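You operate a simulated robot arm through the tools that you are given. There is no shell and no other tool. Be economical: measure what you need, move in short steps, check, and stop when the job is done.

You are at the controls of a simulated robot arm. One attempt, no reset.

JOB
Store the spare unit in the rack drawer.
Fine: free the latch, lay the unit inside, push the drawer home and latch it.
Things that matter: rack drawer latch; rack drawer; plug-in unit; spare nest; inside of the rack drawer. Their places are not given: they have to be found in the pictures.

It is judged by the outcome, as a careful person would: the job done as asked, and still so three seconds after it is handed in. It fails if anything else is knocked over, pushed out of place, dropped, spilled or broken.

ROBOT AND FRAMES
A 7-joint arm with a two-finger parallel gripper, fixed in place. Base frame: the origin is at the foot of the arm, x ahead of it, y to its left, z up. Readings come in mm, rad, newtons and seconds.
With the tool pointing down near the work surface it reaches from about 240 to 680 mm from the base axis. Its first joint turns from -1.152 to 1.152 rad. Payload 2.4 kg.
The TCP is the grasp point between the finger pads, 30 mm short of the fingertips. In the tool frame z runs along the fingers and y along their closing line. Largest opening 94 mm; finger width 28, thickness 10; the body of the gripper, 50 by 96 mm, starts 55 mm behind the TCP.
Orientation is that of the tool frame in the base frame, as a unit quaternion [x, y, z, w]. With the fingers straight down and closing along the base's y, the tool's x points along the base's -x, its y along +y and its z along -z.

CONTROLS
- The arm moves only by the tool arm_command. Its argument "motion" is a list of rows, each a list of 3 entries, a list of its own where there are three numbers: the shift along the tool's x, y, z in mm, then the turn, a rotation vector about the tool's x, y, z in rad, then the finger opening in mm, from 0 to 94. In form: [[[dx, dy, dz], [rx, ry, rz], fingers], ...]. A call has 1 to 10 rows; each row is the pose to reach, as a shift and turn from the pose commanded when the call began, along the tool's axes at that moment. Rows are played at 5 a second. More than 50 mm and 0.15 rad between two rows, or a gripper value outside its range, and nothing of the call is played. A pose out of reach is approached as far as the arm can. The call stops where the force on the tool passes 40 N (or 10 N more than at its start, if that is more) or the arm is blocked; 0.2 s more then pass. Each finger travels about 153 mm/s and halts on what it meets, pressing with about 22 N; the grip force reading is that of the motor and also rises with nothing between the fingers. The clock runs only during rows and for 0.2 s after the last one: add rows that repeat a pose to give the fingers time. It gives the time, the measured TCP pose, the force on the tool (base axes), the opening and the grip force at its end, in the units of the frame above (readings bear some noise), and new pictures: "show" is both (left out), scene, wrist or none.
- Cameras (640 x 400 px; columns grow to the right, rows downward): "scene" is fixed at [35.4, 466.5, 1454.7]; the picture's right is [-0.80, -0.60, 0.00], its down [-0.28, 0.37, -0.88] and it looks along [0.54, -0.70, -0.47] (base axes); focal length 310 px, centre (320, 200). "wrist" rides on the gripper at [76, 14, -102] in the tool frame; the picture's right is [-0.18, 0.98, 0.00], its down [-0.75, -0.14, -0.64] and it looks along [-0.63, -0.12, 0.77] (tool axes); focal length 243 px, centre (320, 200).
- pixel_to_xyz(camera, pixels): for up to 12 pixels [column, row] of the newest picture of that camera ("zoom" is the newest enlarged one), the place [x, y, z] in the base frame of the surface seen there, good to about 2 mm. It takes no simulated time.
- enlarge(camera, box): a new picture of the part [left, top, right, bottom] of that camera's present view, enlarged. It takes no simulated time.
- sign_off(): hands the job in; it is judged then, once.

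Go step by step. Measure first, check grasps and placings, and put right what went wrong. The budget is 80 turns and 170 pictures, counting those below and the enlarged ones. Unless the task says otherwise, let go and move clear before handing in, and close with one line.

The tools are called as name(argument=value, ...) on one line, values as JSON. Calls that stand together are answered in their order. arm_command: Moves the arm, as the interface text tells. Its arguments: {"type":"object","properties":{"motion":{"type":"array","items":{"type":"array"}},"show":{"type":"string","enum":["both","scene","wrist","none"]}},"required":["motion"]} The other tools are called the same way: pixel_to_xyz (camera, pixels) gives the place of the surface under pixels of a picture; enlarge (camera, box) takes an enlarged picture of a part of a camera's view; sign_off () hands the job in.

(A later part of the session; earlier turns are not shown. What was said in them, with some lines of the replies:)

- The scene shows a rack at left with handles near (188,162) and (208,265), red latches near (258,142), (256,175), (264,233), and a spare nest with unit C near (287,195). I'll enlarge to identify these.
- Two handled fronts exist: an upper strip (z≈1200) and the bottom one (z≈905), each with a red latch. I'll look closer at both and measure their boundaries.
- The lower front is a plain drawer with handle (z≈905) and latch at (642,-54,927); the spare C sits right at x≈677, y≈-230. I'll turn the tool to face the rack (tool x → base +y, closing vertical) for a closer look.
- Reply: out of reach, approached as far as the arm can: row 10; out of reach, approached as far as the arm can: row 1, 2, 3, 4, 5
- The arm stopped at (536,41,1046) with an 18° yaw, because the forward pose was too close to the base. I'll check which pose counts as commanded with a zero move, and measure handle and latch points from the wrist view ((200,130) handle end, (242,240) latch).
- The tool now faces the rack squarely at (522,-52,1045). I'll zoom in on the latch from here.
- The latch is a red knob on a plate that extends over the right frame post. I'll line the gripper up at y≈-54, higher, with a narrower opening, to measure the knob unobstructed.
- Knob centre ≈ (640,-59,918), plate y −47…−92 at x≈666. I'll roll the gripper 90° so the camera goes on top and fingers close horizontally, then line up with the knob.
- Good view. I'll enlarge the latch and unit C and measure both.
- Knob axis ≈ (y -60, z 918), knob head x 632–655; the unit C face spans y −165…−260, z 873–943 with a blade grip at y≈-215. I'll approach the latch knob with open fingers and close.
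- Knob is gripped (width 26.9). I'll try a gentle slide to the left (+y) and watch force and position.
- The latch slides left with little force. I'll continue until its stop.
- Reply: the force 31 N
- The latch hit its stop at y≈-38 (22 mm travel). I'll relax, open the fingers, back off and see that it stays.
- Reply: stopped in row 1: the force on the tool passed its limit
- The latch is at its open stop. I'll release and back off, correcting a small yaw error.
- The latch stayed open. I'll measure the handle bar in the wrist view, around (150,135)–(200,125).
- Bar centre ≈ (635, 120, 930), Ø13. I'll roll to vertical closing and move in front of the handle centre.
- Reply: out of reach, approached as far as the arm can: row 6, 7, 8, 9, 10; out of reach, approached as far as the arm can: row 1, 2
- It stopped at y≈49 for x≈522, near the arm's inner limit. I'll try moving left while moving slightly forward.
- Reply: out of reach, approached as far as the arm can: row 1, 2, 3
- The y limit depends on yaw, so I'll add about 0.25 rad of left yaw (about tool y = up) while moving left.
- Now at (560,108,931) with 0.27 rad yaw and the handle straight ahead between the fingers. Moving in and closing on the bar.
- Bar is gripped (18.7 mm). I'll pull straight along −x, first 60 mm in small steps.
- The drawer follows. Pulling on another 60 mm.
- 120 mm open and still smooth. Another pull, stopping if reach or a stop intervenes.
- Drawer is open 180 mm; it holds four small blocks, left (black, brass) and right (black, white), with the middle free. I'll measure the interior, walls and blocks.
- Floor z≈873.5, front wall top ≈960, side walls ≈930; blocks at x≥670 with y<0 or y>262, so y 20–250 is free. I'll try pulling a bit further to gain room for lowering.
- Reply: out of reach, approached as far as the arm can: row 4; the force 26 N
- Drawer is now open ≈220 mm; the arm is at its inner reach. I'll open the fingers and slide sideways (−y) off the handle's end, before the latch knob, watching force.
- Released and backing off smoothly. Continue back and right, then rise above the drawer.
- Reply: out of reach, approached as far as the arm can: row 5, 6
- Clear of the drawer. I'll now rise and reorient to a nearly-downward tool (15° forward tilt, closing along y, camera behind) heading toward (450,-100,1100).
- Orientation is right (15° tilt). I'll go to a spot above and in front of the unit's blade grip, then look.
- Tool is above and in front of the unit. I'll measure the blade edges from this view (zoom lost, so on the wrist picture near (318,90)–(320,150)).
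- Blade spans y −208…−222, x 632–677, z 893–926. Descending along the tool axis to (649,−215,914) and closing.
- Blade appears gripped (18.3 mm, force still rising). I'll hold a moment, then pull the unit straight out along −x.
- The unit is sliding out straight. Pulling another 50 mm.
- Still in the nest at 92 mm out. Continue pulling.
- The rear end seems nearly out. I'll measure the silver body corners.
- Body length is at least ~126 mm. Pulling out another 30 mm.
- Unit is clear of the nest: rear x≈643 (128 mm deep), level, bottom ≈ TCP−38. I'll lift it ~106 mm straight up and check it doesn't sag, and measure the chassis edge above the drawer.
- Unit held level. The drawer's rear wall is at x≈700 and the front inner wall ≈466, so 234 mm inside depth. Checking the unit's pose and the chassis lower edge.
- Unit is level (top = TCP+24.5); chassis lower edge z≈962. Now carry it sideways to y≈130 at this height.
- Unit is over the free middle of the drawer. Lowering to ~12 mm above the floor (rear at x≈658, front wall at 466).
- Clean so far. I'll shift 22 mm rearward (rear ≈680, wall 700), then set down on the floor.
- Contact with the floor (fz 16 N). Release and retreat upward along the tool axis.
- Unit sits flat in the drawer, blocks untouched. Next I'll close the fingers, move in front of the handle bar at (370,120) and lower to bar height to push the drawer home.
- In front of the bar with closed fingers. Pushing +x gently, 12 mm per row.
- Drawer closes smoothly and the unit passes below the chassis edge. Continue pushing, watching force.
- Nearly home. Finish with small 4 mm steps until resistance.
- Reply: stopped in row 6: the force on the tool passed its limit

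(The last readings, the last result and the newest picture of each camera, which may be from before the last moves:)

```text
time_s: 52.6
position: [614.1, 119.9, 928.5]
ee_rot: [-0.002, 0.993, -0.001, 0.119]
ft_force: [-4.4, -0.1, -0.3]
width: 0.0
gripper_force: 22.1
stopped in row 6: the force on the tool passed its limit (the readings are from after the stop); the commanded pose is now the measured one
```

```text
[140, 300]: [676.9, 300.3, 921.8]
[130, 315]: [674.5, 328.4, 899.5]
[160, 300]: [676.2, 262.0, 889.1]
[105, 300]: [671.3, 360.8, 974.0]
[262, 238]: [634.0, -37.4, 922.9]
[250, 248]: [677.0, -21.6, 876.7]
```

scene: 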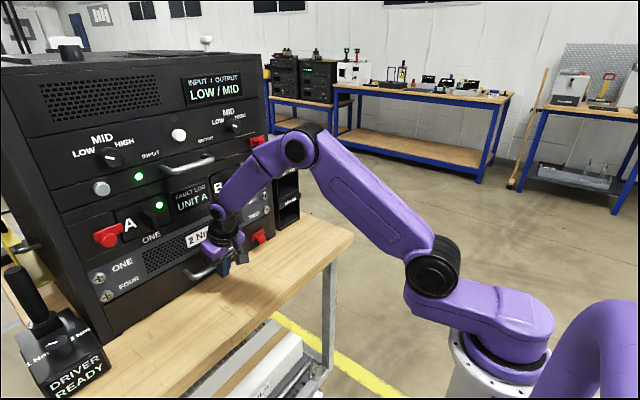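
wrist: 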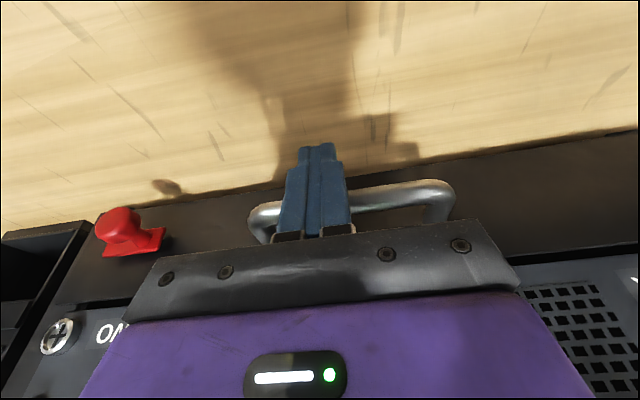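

Drawer is home (face x≈676.5). I'll back off, rise, open the fingers and move above the latch knob at (634,-37,923).

arm_command(motion=[[[33, 0, -8], [0, 0, 0], 0], [[23, 0, -48], [0, 0, 0], 20], [[14, 0, -86], [0, 0, 0], 50], [[14, -40, -86], [0, 0, 0], 50], [[14, -80, -86], [0, 0, 0], 50], [[14, -120, -86], [0, 0, 0], 50], [[14, -158, -86], [0, 0, 0], 50]])

enlarge(camera="scene", box=[220, 190, 320, 270])

pixel_to_xyz(camera="wrist", pixels=[[320, 100], [320, 120], [320, 90], [310, 110], [330, 110], [320, 140]])

```text
time_s: 54.2
position: [582.5, -38.8, 1010.8]
ee_rot: [-0.001, 0.993, -0.002, 0.12]
ft_force: [-0.1, -1.0, -0.1]
width: 49.9
gripper_force: 0.1
```

scene: 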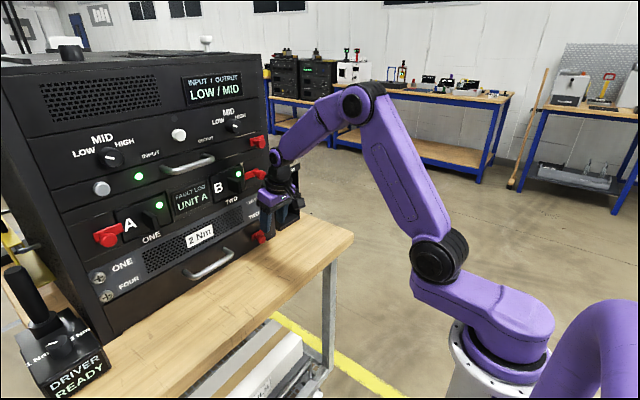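
wrist: 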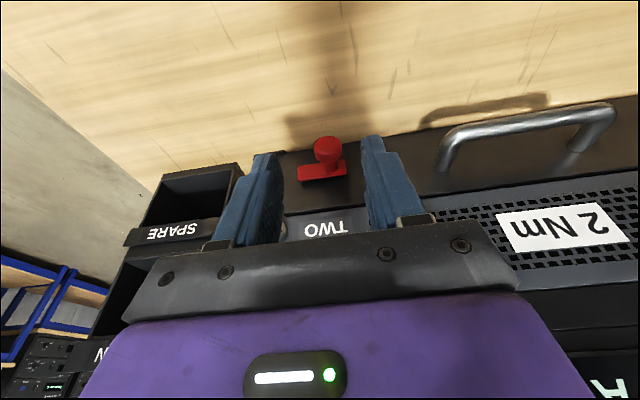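

```text
5.00 times, centred on (270, 230) of scene
```

zoom: 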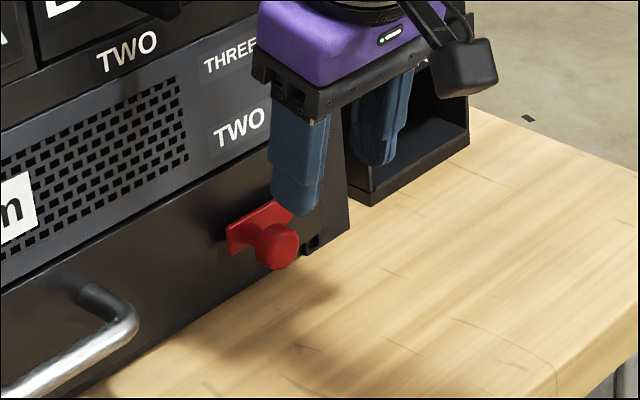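

```text
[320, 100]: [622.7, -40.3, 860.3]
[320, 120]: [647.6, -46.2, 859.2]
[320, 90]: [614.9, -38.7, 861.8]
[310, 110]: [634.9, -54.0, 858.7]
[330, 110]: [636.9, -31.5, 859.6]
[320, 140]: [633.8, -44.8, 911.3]
```

Knob is between the open fingers in y. Descend onto it and grip.

arm_command(motion=[[[-16, 0, 30], [0, 0, 0], 50], [[-31.5, 0, 60], [0, 0, 0], 50], [[-31.5, 0, 85], [0, 0, 0], 50], [[-31.5, 0, 101.3], [0, 0, 0], 50], [[-31.5, 0, 101.3], [0, 0, 0], 25], [[-31.5, 0, 101.3], [0, 0, 0], 12], [[-31.5, 0, 101.3], [0, 0, 0], 12]])

enlarge(camera="scene", box=[220, 190, 320, 270])

```text
time_s: 55.8
position: [635.2, -38.7, 919.4]
ee_rot: [-0.002, 0.993, -0.001, 0.12]
ft_force: [-2.3, 2.0, 2.6]
width: 28.8
gripper_force: 45.2
```

scene: 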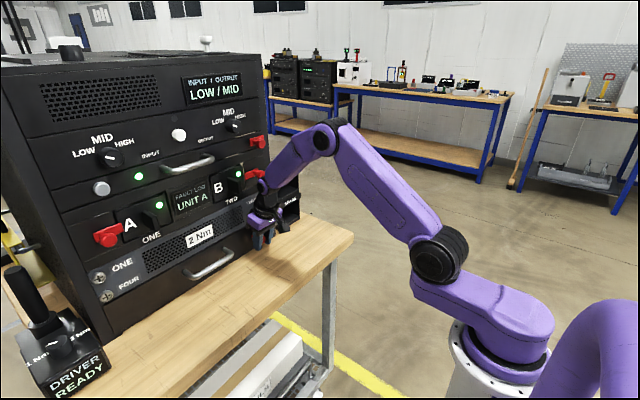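
wrist: 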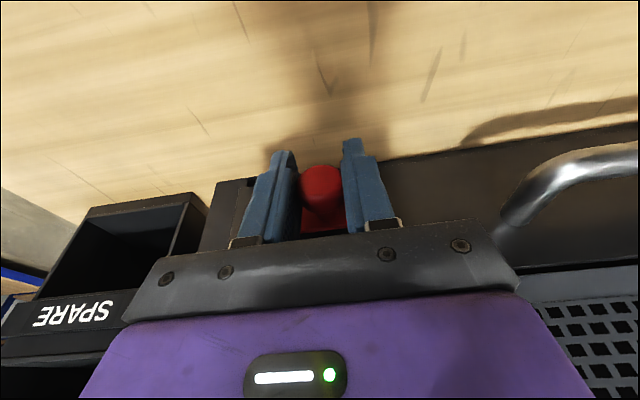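

```text
5.00 times, centred on (270, 230) of scene
```

zoom: 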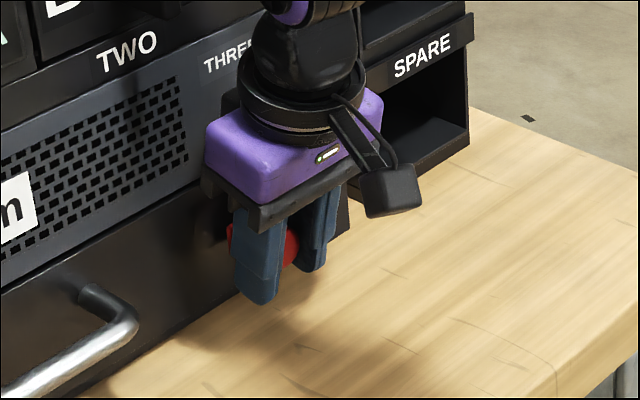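

Knob gripped. Slide it right (−y) 3 mm at a time to its stop, about 22 mm away.

arm_command(motion=[[[0, -3, 0], [0, 0, 0], 12], [[0, -6, 0], [0, 0, 0], 12], [[0, -9, 0], [0, 0, 0], 12], [[0, -12, 0], [0, 0, 0], 12], [[0, -15, 0], [0, 0, 0], 12], [[0, -18, 0], [0, 0, 0], 12], [[0, -21, 0], [0, 0, 0], 12], [[0, -24, 0], [0, 0, 0], 12], [[0, -27, 0], [0, 0, 0], 12], [[0, -30, 0], [0, 0, 0], 12]])

```text
time_s: 58.2
position: [635.2, -60.1, 920.9]
ee_rot: [-0.007, 0.993, 0.001, 0.119]
ft_force: [-6.9, 2.6, 8.9]
width: 29.0
gripper_force: 45.0
stopped in row 10: the force on the tool passed its limit (the readings are from after the stop); the commanded pose is now the measured one
```

scene: 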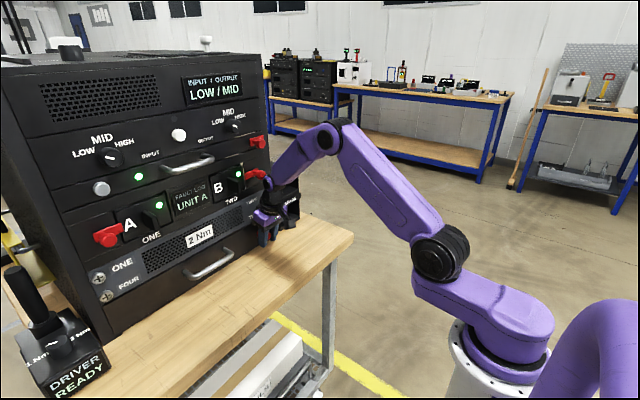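
wrist: 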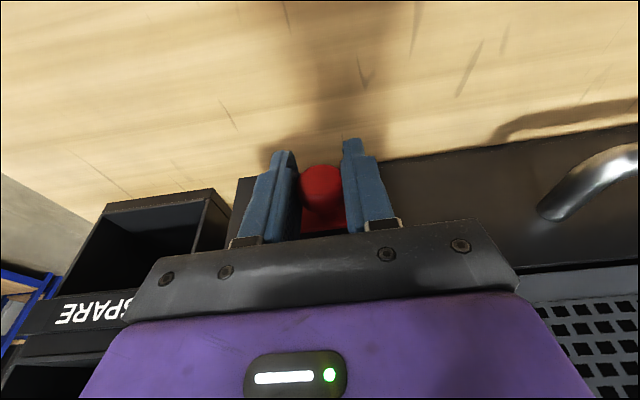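

Latch hit its stop at y≈-60, its original position. I'll do a light tug test (−x) while still gripping, then release and retreat.

arm_command(motion=[[[1.5, 0, -0.4], [0, 0, 0], 12], [[3, 0, -0.8], [0, 0, 0], 12], [[4, 0, -1], [0, 0, 0], 12]], show="none")

arm_command(motion=[[[0, 0, 0], [0, 0, 0], 30], [[0, 0, 0], [0, 0, 0], 50], [[0, 0, -30], [0, 0, 0], 50], [[10, 0, -70], [0, 0, 0], 50], [[30, 0, -110], [0, 0, 0], 50], [[60, 0, -150], [0, 0, 0], 50], [[100, 0, -170], [0, 0, 0], 50]])

enlarge(camera="scene", box=[100, 180, 320, 330])

pixel_to_xyz(camera="scene", pixels=[[264, 233], [140, 300], [250, 248], [208, 265], [160, 300]])

```text
time_s: 59.0
position: [634.8, -60.0, 920.2]
ee_rot: [-0.007, 0.992, 0.0, 0.124]
ft_force: [26.7, 3.8, -7.0]
width: 28.8
gripper_force: 45.0
```

```text
time_s: 60.6
position: [492.8, -62.7, 1061.6]
ee_rot: [-0.007, 0.993, 0.0, 0.12]
ft_force: [-0.6, -0.8, -0.3]
width: 49.8
gripper_force: 0.0
```

scene: 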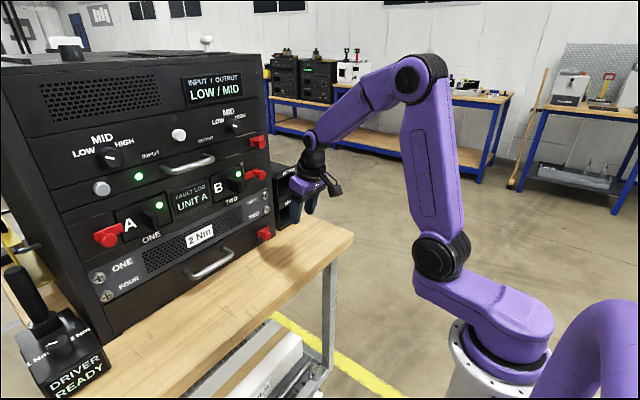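
wrist: 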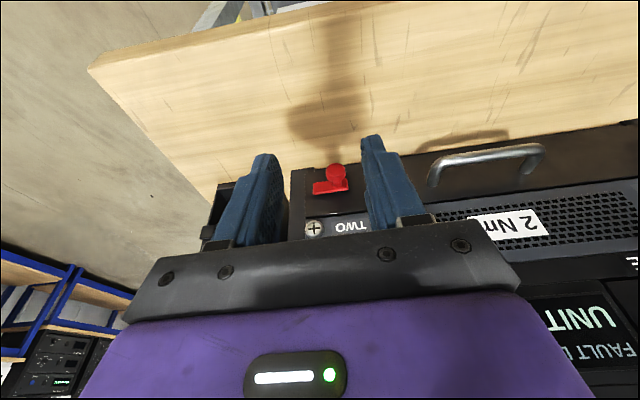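

```text
2.67 times, centred on (210, 255) of scene
```

zoom: 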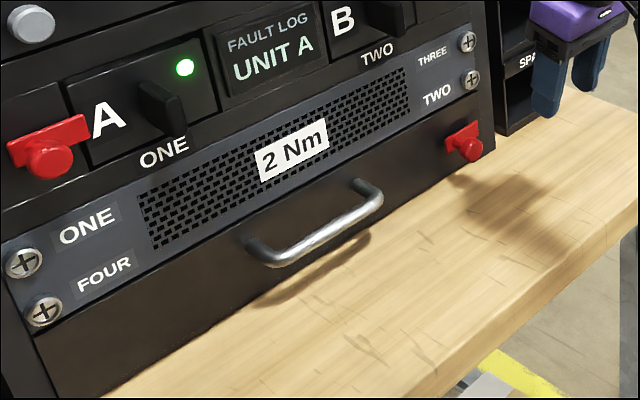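

```text
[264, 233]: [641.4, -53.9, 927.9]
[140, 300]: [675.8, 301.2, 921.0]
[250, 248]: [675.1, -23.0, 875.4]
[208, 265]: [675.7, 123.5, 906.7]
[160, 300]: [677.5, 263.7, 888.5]
```

The tug test met 27 N with the drawer held still, so it is latched. The knob reads (641,-54,928), the same as at the start, and the drawer front is flush at x≈676. The arm is clear, so I'm handing in.

sign_off()

```text
The job is handed in.
```

The spare unit C is lying in the rack drawer, and the drawer is pushed home and latched; nothing else was disturbed.
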